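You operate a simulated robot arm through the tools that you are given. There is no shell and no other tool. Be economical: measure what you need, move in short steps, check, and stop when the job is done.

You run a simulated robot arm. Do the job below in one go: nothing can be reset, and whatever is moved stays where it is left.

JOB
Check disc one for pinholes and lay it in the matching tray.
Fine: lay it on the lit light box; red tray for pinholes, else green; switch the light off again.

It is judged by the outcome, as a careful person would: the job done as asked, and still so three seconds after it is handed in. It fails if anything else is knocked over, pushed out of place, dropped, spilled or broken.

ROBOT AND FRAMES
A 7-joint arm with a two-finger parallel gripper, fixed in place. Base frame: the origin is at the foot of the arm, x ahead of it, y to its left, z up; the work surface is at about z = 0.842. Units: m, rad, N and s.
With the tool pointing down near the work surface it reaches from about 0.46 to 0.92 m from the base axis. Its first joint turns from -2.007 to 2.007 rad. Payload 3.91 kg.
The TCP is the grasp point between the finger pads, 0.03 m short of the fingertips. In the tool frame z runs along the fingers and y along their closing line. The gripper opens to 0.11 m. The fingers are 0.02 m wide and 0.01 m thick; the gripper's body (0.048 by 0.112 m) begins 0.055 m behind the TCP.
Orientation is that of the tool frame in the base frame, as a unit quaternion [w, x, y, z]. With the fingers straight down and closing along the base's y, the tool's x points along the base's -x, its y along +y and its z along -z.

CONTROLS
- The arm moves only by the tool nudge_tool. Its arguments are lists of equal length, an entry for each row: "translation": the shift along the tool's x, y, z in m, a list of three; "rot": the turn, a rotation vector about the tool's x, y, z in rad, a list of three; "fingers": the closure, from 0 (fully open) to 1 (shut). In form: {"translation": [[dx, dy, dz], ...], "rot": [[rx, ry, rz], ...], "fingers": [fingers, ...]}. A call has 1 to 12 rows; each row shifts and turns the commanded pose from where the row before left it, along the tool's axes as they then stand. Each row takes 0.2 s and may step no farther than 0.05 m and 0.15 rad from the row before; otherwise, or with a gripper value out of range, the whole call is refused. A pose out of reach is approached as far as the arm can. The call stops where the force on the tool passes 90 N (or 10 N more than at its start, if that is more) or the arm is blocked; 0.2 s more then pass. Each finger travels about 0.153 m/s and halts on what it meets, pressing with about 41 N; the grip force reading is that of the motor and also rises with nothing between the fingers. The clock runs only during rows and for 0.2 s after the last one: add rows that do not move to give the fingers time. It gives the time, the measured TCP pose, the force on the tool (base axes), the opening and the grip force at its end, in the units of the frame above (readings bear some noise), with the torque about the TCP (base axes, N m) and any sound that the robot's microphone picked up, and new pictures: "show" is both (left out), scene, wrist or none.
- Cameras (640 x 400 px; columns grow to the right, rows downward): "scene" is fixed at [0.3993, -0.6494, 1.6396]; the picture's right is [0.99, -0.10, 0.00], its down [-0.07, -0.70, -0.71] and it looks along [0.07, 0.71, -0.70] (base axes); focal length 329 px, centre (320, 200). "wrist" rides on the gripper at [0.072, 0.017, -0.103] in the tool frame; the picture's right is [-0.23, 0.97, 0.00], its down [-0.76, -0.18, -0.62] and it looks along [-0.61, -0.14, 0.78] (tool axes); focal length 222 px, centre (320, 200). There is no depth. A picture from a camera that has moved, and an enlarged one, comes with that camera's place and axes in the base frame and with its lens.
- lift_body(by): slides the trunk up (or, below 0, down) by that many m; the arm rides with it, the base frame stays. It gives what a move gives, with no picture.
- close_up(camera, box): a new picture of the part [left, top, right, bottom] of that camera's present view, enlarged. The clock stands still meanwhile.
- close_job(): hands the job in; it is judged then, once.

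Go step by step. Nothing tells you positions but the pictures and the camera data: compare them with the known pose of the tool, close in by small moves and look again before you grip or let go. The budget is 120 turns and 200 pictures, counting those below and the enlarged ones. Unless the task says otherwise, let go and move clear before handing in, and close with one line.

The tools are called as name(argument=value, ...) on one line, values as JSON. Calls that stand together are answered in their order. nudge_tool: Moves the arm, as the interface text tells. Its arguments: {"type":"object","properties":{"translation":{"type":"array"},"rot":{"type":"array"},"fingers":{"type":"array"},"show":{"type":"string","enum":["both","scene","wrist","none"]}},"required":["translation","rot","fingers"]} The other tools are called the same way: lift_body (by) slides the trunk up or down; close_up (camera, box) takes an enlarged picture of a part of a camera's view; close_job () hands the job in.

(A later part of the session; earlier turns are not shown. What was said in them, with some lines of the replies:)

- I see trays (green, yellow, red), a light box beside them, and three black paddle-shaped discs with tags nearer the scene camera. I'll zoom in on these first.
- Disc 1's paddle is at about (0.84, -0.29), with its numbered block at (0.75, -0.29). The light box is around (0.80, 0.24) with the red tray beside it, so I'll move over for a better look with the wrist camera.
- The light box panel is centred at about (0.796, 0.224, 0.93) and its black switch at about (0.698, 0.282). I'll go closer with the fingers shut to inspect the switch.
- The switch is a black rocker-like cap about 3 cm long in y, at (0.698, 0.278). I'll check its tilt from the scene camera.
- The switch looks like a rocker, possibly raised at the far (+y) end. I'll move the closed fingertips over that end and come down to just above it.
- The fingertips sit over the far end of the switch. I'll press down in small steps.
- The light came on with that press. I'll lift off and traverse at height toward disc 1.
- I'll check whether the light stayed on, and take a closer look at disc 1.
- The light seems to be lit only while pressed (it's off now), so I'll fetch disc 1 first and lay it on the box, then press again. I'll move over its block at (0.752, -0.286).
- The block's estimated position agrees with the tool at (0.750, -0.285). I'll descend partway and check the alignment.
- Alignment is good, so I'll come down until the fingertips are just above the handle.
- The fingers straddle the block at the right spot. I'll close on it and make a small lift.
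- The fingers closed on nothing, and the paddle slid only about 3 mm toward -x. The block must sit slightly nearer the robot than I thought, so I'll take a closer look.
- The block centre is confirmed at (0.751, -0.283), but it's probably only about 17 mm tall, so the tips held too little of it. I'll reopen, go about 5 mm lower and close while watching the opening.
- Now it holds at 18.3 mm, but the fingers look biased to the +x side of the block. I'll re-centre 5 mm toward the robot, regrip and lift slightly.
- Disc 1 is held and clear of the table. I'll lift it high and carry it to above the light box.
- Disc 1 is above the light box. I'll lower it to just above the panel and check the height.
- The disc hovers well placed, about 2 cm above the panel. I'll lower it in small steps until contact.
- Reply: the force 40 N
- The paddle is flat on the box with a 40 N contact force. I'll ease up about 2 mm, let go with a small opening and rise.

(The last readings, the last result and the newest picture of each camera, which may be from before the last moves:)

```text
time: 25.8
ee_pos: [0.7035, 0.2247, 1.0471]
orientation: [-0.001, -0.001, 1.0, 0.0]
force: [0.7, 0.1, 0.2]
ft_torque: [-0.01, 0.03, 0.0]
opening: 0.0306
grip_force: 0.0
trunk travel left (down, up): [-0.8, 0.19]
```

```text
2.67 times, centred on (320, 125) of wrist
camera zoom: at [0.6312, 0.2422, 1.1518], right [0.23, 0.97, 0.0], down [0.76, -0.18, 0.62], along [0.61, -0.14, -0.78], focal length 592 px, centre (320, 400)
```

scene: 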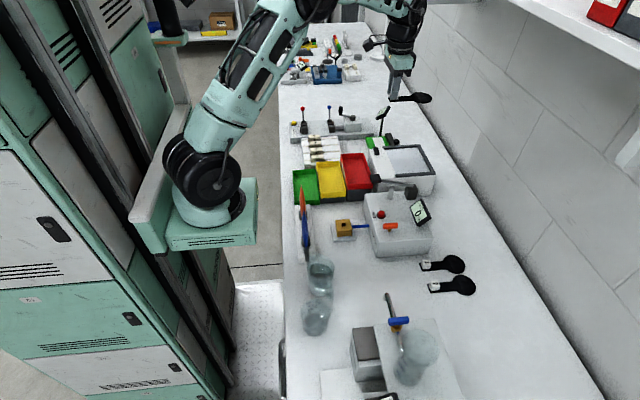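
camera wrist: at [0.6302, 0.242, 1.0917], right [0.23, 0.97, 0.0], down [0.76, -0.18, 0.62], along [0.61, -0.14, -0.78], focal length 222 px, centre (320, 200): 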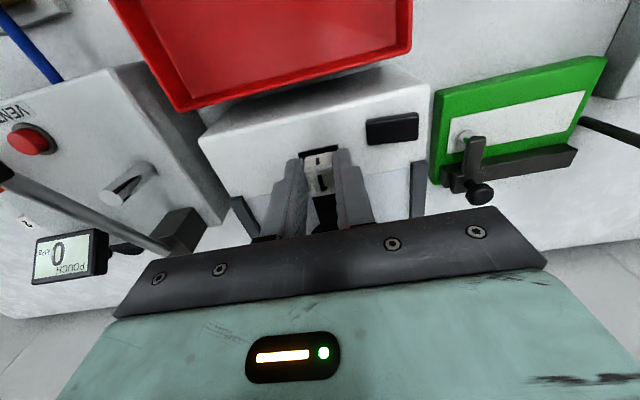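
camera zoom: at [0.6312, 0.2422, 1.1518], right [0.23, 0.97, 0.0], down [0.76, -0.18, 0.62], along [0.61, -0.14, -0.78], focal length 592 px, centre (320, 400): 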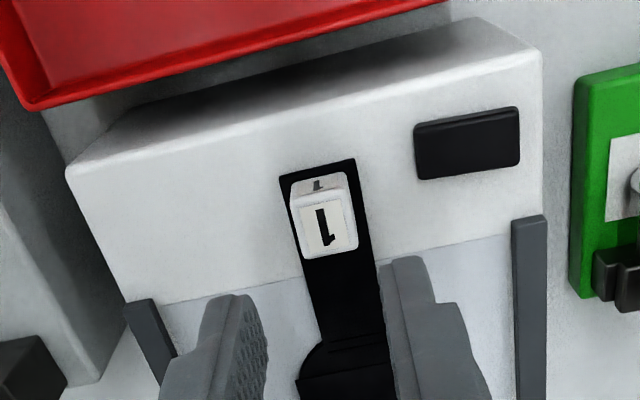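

Disc 1 lies on the panel. Now I'll close the fingers, move over the switch and press it again in small steps.

nudge_tool(translation=[[0, 0.033, 0], [0.005, 0.033, 0], [0, 0, 0], [0, 0, 0.04], [0, 0, 0.02], [0, 0, 0]], rot=[[0, 0, 0], [0, 0, 0], [0, 0, 0], [0, 0, 0], [0, 0, 0], [0, 0, 0]], fingers=[0.9, 1, 1, 1, 1, 1], show="none")

nudge_tool(translation=[[0, 0, 0.004], [0, 0, 0.003], [0, 0, 0.003], [0, 0, 0.003]], rot=[[0, 0, 0], [0, 0, 0], [0, 0, 0], [0, 0, 0]], fingers=[1, 1, 1, 1], show="scene")

close_up(camera="scene", box=[366, 125, 430, 165])

```text
time: 27.2
ee_pos: [0.6987, 0.2926, 0.9887]
orientation: [0.0, 0.001, 1.0, -0.001]
force: [-0.1, 0.0, -0.1]
ft_torque: [0.0, 0.0, -0.01]
opening: 0.0001
grip_force: 37.5
trunk travel left (down, up): [-0.8, 0.19]
```

```text
time: 28.2
ee_pos: [0.6972, 0.2906, 0.9767]
orientation: [0.0, 0.0, 1.0, 0.0]
force: [-1.3, -0.3, 0.8]
ft_torque: [0.01, 0.02, 0.0]
opening: 0.0003
grip_force: 37.6
trunk travel left (down, up): [-0.8, 0.19]
```

scene: 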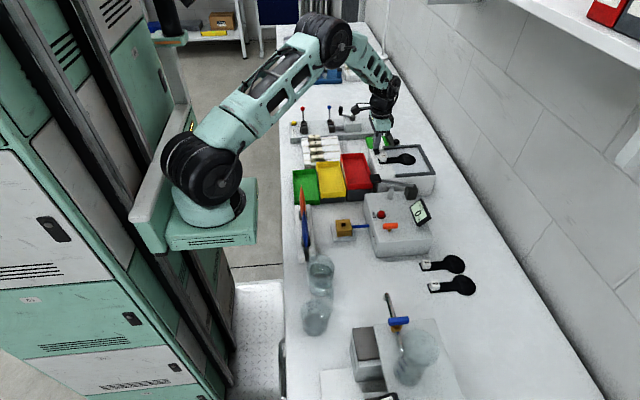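

```text
10.00 times, centred on (398, 145) of scene
camera zoom: at [0.3993, -0.6494, 1.6396], right [0.99, -0.1, 0.0], down [-0.07, -0.7, -0.71], along [0.07, 0.71, -0.7], focal length 3290 px, centre (-460, 750)
```

zoom: 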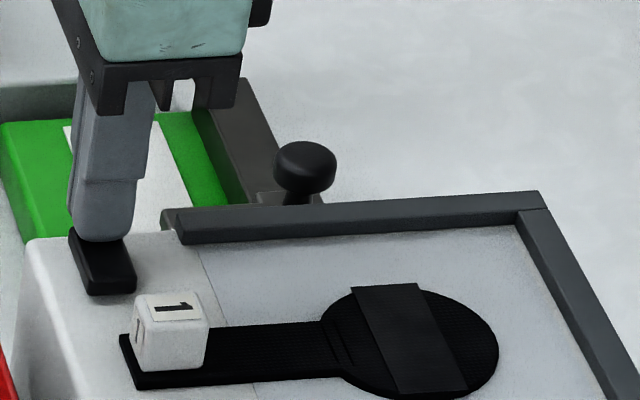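

No contact yet, so I'll continue down 2 mm at a time.

nudge_tool(translation=[[0, 0, 0.002], [0, 0, 0.002], [0, 0, 0]], rot=[[0, 0, 0], [0, 0, 0], [0, 0, 0]], fingers=[1, 1, 1], show="none")

close_up(camera="scene", box=[366, 125, 430, 165])

```text
time: 29.0
ee_pos: [0.6972, 0.2932, 0.9737]
orientation: [0.002, -0.001, 1.0, 0.002]
force: [0.1, 7.9, 25.3]
ft_torque: [-0.01, 0.07, 0.01]
opening: 0.0
grip_force: 37.7
trunk travel left (down, up): [-0.8, 0.19]
```

```text
10.00 times, centred on (398, 145) of scene
camera zoom: at [0.3993, -0.6494, 1.6396], right [0.99, -0.1, 0.0], down [-0.07, -0.7, -0.71], along [0.07, 0.71, -0.7], focal length 3290 px, centre (-460, 750)
```

zoom: 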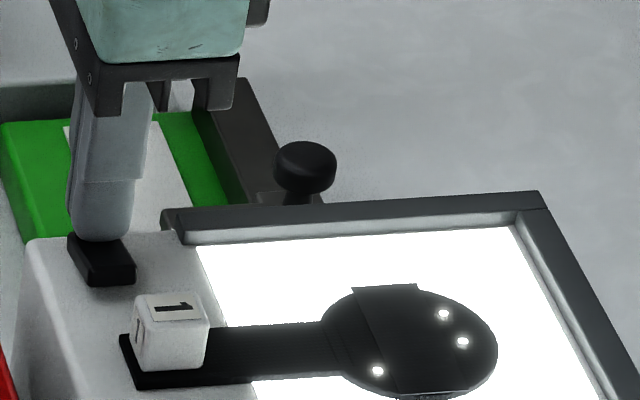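

The box is lit and bright spots show through disc 1. I'll zoom in to be sure they're pinholes.

close_up(camera="scene", box=[396, 151, 420, 166])

nudge_tool(translation=[[0, 0, -0.003], [0, 0, -0.01], [0, 0, -0.02]], rot=[[0, 0, 0], [0, 0, 0], [0, 0, 0]], fingers=[1, 1, 1], show="none")

close_up(camera="scene", box=[366, 125, 430, 165])

```text
16.00 times, centred on (408, 158) of scene
camera zoom: at [0.3993, -0.6494, 1.6396], right [0.99, -0.1, 0.0], down [-0.07, -0.7, -0.71], along [0.07, 0.71, -0.7], focal length 5264 px, centre (-1088, 864)
```

zoom: 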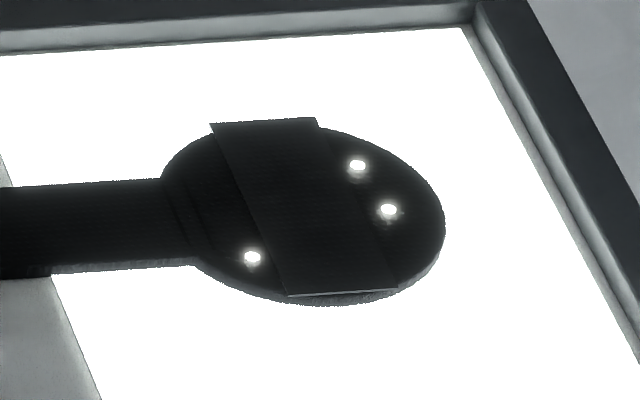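

```text
time: 29.8
ee_pos: [0.6967, 0.2917, 1.0034]
orientation: [-0.001, 0.0, 1.0, -0.002]
force: [0.8, -0.9, 0.0]
ft_torque: [0.0, 0.0, -0.02]
opening: 0.0
grip_force: 37.4
trunk travel left (down, up): [-0.8, 0.19]
```

```text
10.00 times, centred on (398, 145) of scene
camera zoom: at [0.3993, -0.6494, 1.6396], right [0.99, -0.1, 0.0], down [-0.07, -0.7, -0.71], along [0.07, 0.71, -0.7], focal length 3290 px, centre (-460, 750)
```

zoom: 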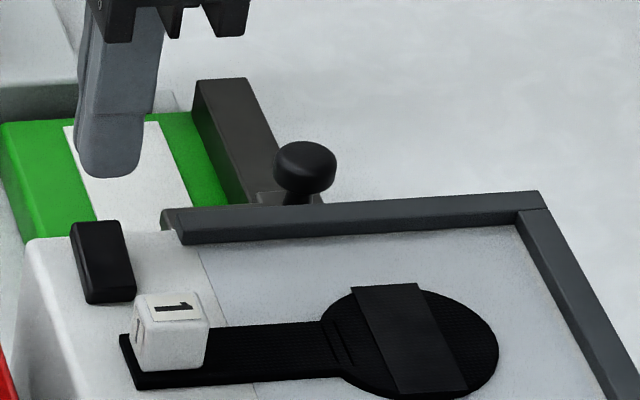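

Three clear pinholes show, so disc 1 goes in the red tray. The switch is spring-loaded and the light went off on release. Next I'll return above the block with the fingers slightly open.

nudge_tool(translation=[[0, 0, -0.04], [0, -0.034, 0], [-0.007, -0.033, 0], [0, 0, 0.03], [0, 0, 0.01]], rot=[[0, 0, 0], [0, 0, 0], [0, 0, 0], [0, 0, 0], [0, 0, 0]], fingers=[1, 0.68, 0.68, 0.68, 0.68], show="none")

close_up(camera="wrist", box=[240, 90, 400, 190])

close_up(camera="scene", box=[340, 125, 420, 175])

```text
time: 31.0
ee_pos: [0.7045, 0.2237, 1.0041]
orientation: [0.001, -0.001, 1.0, 0.0]
force: [0.0, -0.1, 0.2]
ft_torque: [0.02, 0.01, -0.01]
opening: 0.0352
grip_force: 0.0
trunk travel left (down, up): [-0.8, 0.19]
```

```text
4.00 times, centred on (320, 140) of wrist
camera zoom: at [0.6323, 0.2411, 1.1082], right [0.23, 0.97, 0.0], down [0.76, -0.18, 0.62], along [0.61, -0.14, -0.78], focal length 888 px, centre (320, 440)
```

zoom: 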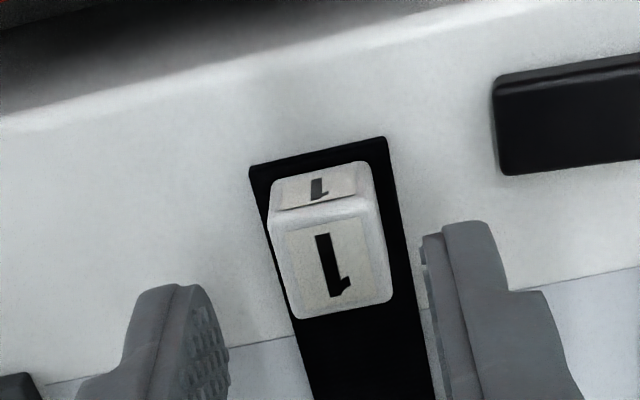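

```text
8.00 times, centred on (380, 150) of scene
camera zoom: at [0.3993, -0.6494, 1.6396], right [0.99, -0.1, 0.0], down [-0.07, -0.7, -0.71], along [0.07, 0.71, -0.7], focal length 2632 px, centre (-160, 600)
```

zoom: 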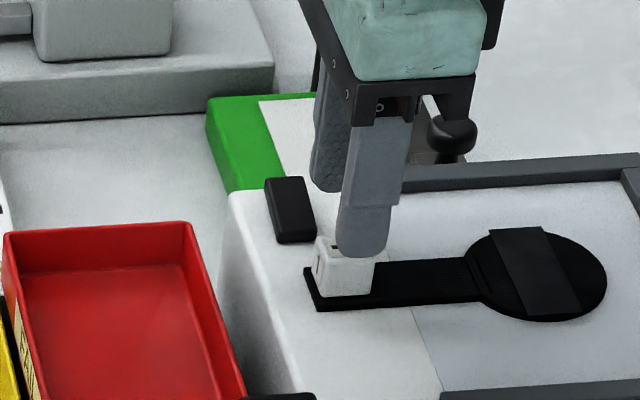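

The block is between the fingers. I'll descend to the release height, grip and lift.

nudge_tool(translation=[[0.0015, 0.001, 0.018], [0, 0, 0.01], [0, 0, 0.004], [0, 0, 0], [0, 0, 0], [0, 0, 0]], rot=[[0, 0, 0], [0, 0, 0], [0, 0, 0], [0, 0, 0], [0, 0, 0], [0, 0, 0]], fingers=[0.68, 0.68, 0.68, 0.8, 0.9, 1], show="none")

nudge_tool(translation=[[0, 0, -0.01], [0, 0, -0.02], [0, 0, -0.04], [0, 0, -0.04], [0, 0, -0.04]], rot=[[0, 0, 0], [0, 0, 0], [0, 0, 0], [0, 0, 0], [0, 0, 0]], fingers=[1, 1, 1, 1, 1], show="both")

close_up(camera="scene", box=[284, 130, 396, 200])

```text
time: 32.4
ee_pos: [0.701, 0.2249, 0.9728]
orientation: [0.0, 0.0, 1.0, 0.001]
force: [0.3, 0.0, 0.8]
ft_torque: [0.02, -0.06, 0.05]
opening: 0.0184
grip_force: 40.7
trunk travel left (down, up): [-0.8, 0.19]
```

```text
time: 33.6
ee_pos: [0.7027, 0.2261, 1.1227]
orientation: [0.0, 0.0, 1.0, 0.0]
force: [0.5, -0.6, -0.3]
ft_torque: [-0.02, 0.03, 0.0]
opening: 0.0188
grip_force: 41.0
trunk travel left (down, up): [-0.8, 0.19]
camera wrist: at [0.6309, 0.2423, 1.226], right [0.23, 0.97, 0.0], down [0.76, -0.18, 0.62], along [0.61, -0.14, -0.78], focal length 222 px, centre (320, 200)
```

scene: 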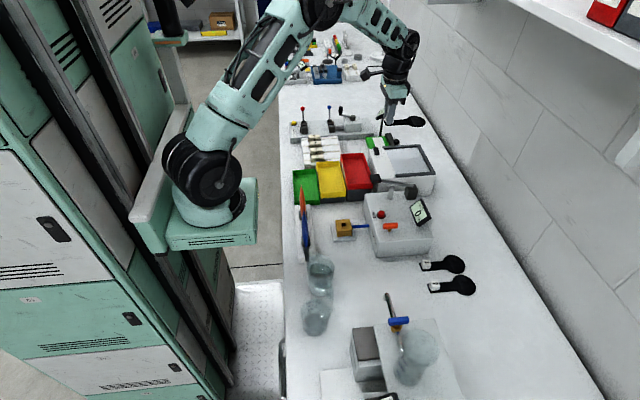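
wrist: 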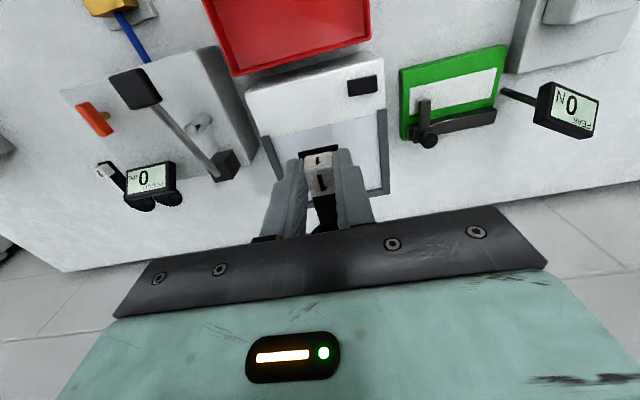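

```text
5.71 times, centred on (340, 165) of scene
camera zoom: at [0.3993, -0.6494, 1.6396], right [0.99, -0.1, 0.0], down [-0.07, -0.7, -0.71], along [0.07, 0.71, -0.7], focal length 1880 px, centre (206, 400)
```

zoom: 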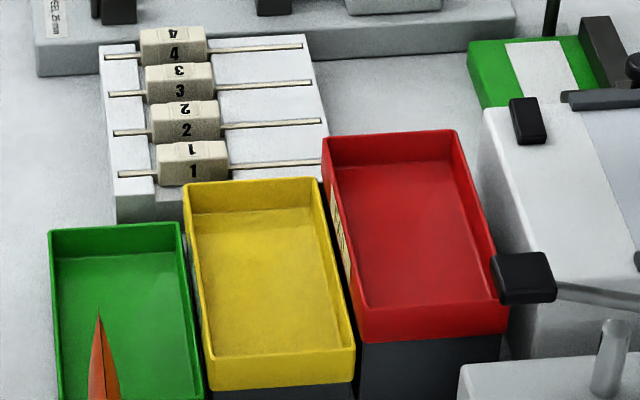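

Disc 1 is held. The red tray's rim spans about x 0.566–0.655, y 0.127–0.295 at z 0.92, so the paddle must lie along y. I'll lift a little more and turn the tool 90° so the disc points to -y.

nudge_tool(translation=[[0, 0, -0.04], [0, 0, 0], [0, 0, 0], [0, 0, 0], [0, 0, 0], [0, 0, 0], [0, 0, 0], [0, 0, 0], [0, 0, 0], [0, 0, 0], [0, 0, 0], [0, 0, 0]], rot=[[0, 0, 0], [0, 0, 0.1428], [0, 0, 0.1428], [0, 0, 0.1428], [0, 0, 0.1428], [0, 0, 0.1428], [0, 0, 0.1428], [0, 0, 0.1428], [0, 0, 0.1428], [0, 0, 0.1428], [0, 0, 0.1428], [0, 0, 0.1428]], fingers=[1, 1, 1, 1, 1, 1, 1, 1, 1, 1, 1, 1], show="scene")

```text
time: 36.2
ee_pos: [0.7031, 0.2247, 1.1631]
orientation: [0.0, 0.708, 0.706, -0.001]
force: [-0.5, 0.2, -0.8]
ft_torque: [-0.02, 0.01, 0.02]
opening: 0.0185
grip_force: 40.9
trunk travel left (down, up): [-0.8, 0.19]
```

scene: 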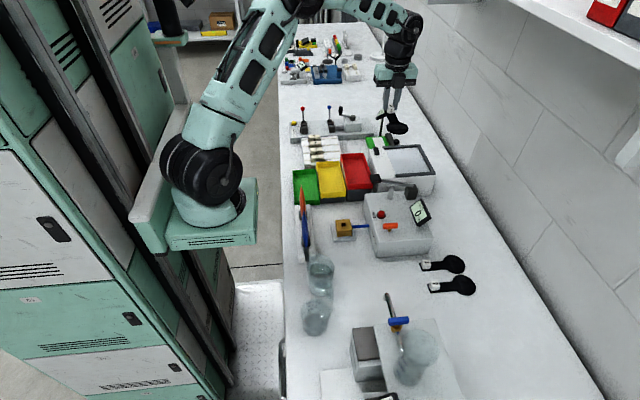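

The paddle now points to -y. I'll move above the red tray and lower to a hover for an alignment check.

nudge_tool(translation=[[0.02, -0.045, 0], [0.02, -0.048, 0], [0, 0, 0.045], [0, 0, 0.045], [0, 0, 0.045], [0, 0, 0.02], [0, 0, 0]], rot=[[0, 0, 0], [0, 0, 0], [0, 0, 0], [0, 0, 0], [0, 0, 0], [0, 0, 0], [0, 0, 0]], fingers=[1, 1, 1, 1, 1, 1, 1], show="wrist")

close_up(camera="scene", box=[316, 135, 412, 195])

```text
refused: row 2 steps farther than a row can; nothing moved
```

```text
6.67 times, centred on (364, 165) of scene
camera zoom: at [0.3993, -0.6494, 1.6396], right [0.99, -0.1, 0.0], down [-0.07, -0.7, -0.71], along [0.07, 0.71, -0.7], focal length 2194 px, centre (27, 433)
```

zoom: 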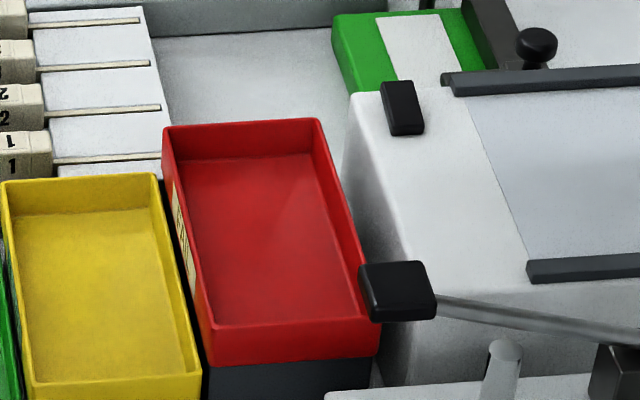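

One step was slightly too long, so I'll repeat the move with smaller rows.

nudge_tool(translation=[[0.013, -0.031, 0], [0.013, -0.031, 0], [0.014, -0.031, 0], [0, 0, 0.045], [0, 0, 0.045], [0, 0, 0.045], [0, 0, 0.025], [0, 0, 0]], rot=[[0, 0, 0], [0, 0, 0], [0, 0, 0], [0, 0, 0], [0, 0, 0], [0, 0, 0], [0, 0, 0], [0, 0, 0]], fingers=[1, 1, 1, 1, 1, 1, 1, 1], show="wrist")

close_up(camera="scene", box=[316, 135, 412, 195])

```text
time: 38.0
ee_pos: [0.6086, 0.2661, 1.0022]
orientation: [0.0, 0.706, 0.708, 0.0]
force: [0.5, 0.1, -0.2]
ft_torque: [0.03, -0.01, -0.03]
opening: 0.0184
grip_force: 40.7
trunk travel left (down, up): [-0.8, 0.19]
camera wrist: at [0.6258, 0.3387, 1.1062], right [0.97, -0.23, 0.0], down [-0.18, -0.76, 0.62], along [-0.14, -0.61, -0.78], focal length 222 px, centre (320, 200)
```

wrist: 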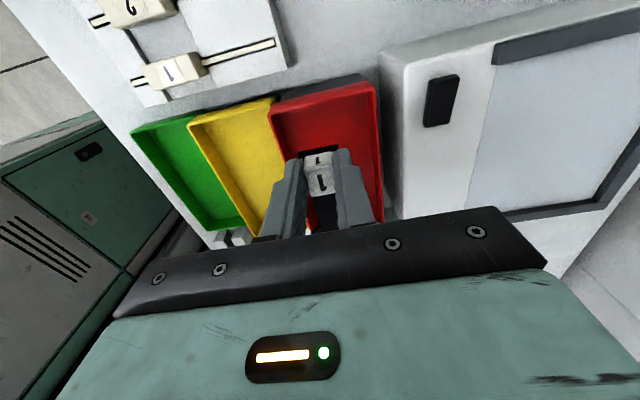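

```text
6.67 times, centred on (364, 165) of scene
camera zoom: at [0.3993, -0.6494, 1.6396], right [0.99, -0.1, 0.0], down [-0.07, -0.7, -0.71], along [0.07, 0.71, -0.7], focal length 2194 px, centre (27, 433)
```

zoom: 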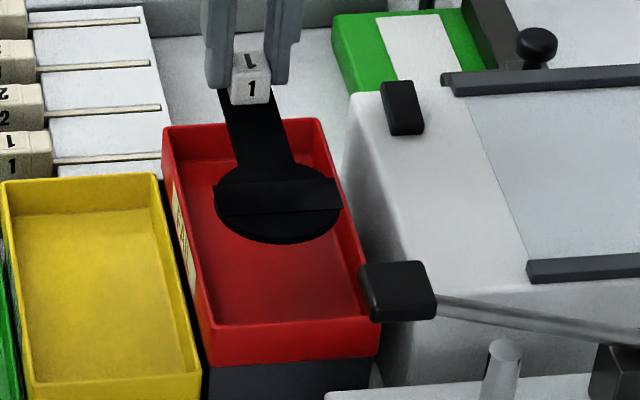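

The alignment is close, but the paddle should sit about 7 mm further in +x. I'll shift it, lower to rim level and look again.

nudge_tool(translation=[[0, 0.007, 0], [0, 0, 0.02], [0, 0, 0.017], [0, 0, 0]], rot=[[0, 0, 0], [0, 0, 0], [0, 0, 0], [0, 0, 0]], fingers=[1, 1, 1, 1], show="none")

close_up(camera="scene", box=[324, 140, 388, 180])

close_up(camera="wrist", box=[220, 60, 420, 235])

```text
time: 39.0
ee_pos: [0.615, 0.2654, 0.9647]
orientation: [0.0, 0.706, 0.708, 0.0]
force: [-0.5, -0.5, -0.1]
ft_torque: [0.0, 0.0, 0.01]
opening: 0.0186
grip_force: 40.6
trunk travel left (down, up): [-0.8, 0.19]
```

```text
10.00 times, centred on (356, 160) of scene
camera zoom: at [0.3993, -0.6494, 1.6396], right [0.99, -0.1, 0.0], down [-0.07, -0.7, -0.71], along [0.07, 0.71, -0.7], focal length 3290 px, centre (-40, 600)
```

zoom: 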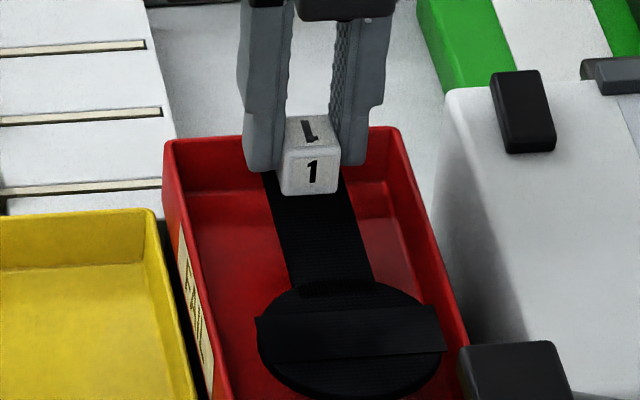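

```text
2.29 times, centred on (320, 148) of wrist
camera zoom: at [0.6334, 0.3375, 1.0689], right [0.97, -0.23, 0.0], down [-0.18, -0.76, 0.62], along [-0.14, -0.61, -0.78], focal length 508 px, centre (320, 320)
```

zoom: 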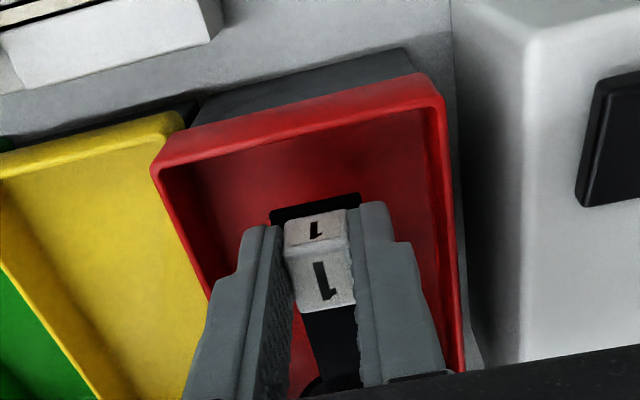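

Everything lines up inside the red tray, which is labelled FAIL. I'll lower gently toward the floor, watching the force.

nudge_tool(translation=[[0, 0, 0.008], [0, 0, 0.007], [0, 0, 0.005], [0, 0, 0]], rot=[[0, 0, 0], [0, 0, 0], [0, 0, 0], [0, 0, 0]], fingers=[1, 1, 1, 1], show="none")

close_up(camera="scene", box=[324, 145, 388, 185])

```text
time: 40.0
ee_pos: [0.6168, 0.2657, 0.9452]
orientation: [0.0, 0.706, 0.708, 0.0]
force: [0.4, 0.3, 1.3]
ft_torque: [0.0, -0.04, 0.01]
opening: 0.0183
grip_force: 41.5
trunk travel left (down, up): [-0.8, 0.19]
```

```text
10.00 times, centred on (356, 165) of scene
camera zoom: at [0.3993, -0.6494, 1.6396], right [0.99, -0.1, 0.0], down [-0.07, -0.7, -0.71], along [0.07, 0.71, -0.7], focal length 3290 px, centre (-40, 550)
```

zoom: 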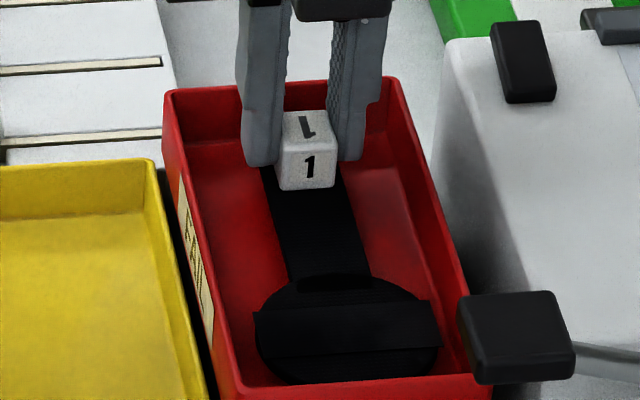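

nudge_tool(translation=[[0, 0, 0.003], [0, 0, 0.003], [0, 0, 0]], rot=[[0, 0, 0], [0, 0, 0], [0, 0, 0]], fingers=[1, 1, 1], show="none")

nudge_tool(translation=[[0, 0, 0.002], [0, 0, 0]], rot=[[0, 0, 0], [0, 0, 0]], fingers=[1, 1], show="none")

close_up(camera="scene", box=[324, 145, 388, 185])

```text
time: 40.8
ee_pos: [0.6156, 0.2642, 0.9417]
orientation: [0.0, 0.706, 0.708, 0.001]
force: [-2.2, -2.8, 21.4]
ft_torque: [-1.16, 0.09, -0.06]
opening: 0.0186
grip_force: 41.0
trunk travel left (down, up): [-0.8, 0.19]
```

```text
time: 41.4
ee_pos: [0.6163, 0.2657, 0.9404]
orientation: [0.0, 0.707, 0.707, 0.003]
force: [-1.3, -3.7, 40.2]
ft_torque: [-0.19, 0.05, -0.05]
opening: 0.0186
grip_force: 41.3
trunk travel left (down, up): [-0.8, 0.19]
```

```text
10.00 times, centred on (356, 165) of scene
camera zoom: at [0.3993, -0.6494, 1.6396], right [0.99, -0.1, 0.0], down [-0.07, -0.7, -0.71], along [0.07, 0.71, -0.7], focal length 3290 px, centre (-40, 550)
```

zoom: 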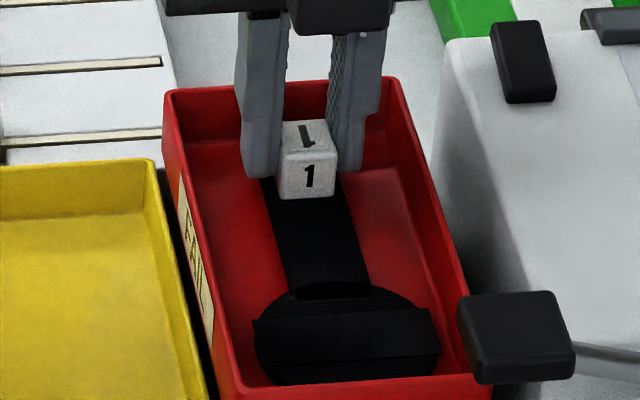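

It's flat on the tray floor (40 N contact force). I'll ease up 3 mm, open slightly and rise straight up.

nudge_tool(translation=[[0, 0, -0.003], [0, 0, 0], [0, 0, 0], [0, 0, 0], [0, 0, -0.01], [0, 0, -0.03], [0, 0, -0.04], [0, 0, -0.045], [0, 0, -0.045], [0, 0, -0.045]], rot=[[0, 0, 0], [0, 0, 0], [0, 0, 0], [0, 0, 0], [0, 0, 0], [0, 0, 0], [0, 0, 0], [0, 0, 0], [0, 0, 0], [0, 0, 0]], fingers=[1, 0.75, 0.72, 0.72, 0.72, 0.72, 0.72, 0.72, 0.72, 0.72], show="both")

close_up(camera="scene", box=[316, 125, 444, 205])

```text
time: 43.6
ee_pos: [0.6164, 0.2649, 1.1545]
orientation: [0.0, 0.707, 0.707, 0.0]
force: [0.5, 0.8, 0.6]
ft_torque: [-0.01, -0.01, 0.0]
opening: 0.0307
grip_force: 0.3
trunk travel left (down, up): [-0.8, 0.19]
camera wrist: at [0.6334, 0.3379, 1.2589], right [0.97, -0.23, 0.0], down [-0.18, -0.76, 0.62], along [-0.14, -0.61, -0.78], focal length 222 px, centre (320, 200)
```

scene: 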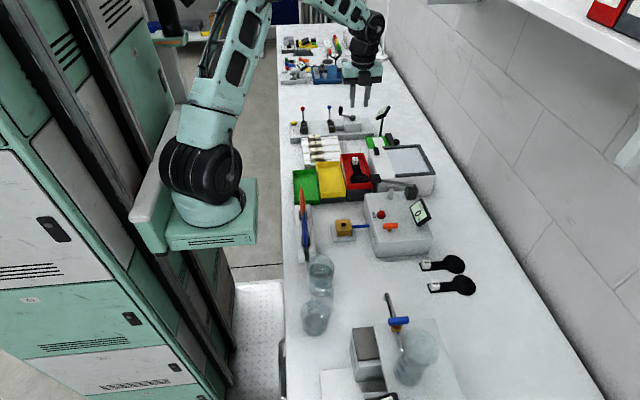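
wrist: 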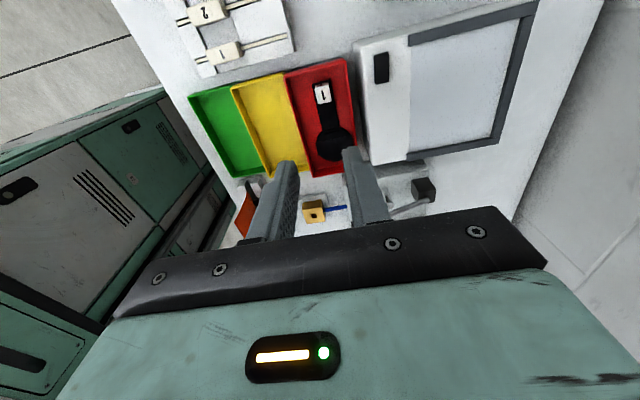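

```text
5.00 times, centred on (380, 165) of scene
camera zoom: at [0.3993, -0.6494, 1.6396], right [0.99, -0.1, 0.0], down [-0.07, -0.7, -0.71], along [0.07, 0.71, -0.7], focal length 1645 px, centre (20, 375)
```

zoom: 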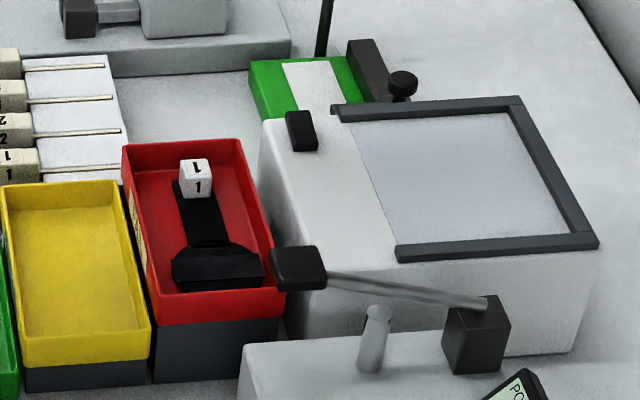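

Disc 1 lies in the red tray, the light is off, everything else is in place and the gripper is clear. I'm handing the job in.

close_job()

```text
The job is handed in.
```

Disc one has three pinholes, which showed when I held the light box on, so I laid it in the red tray; the light is off again.
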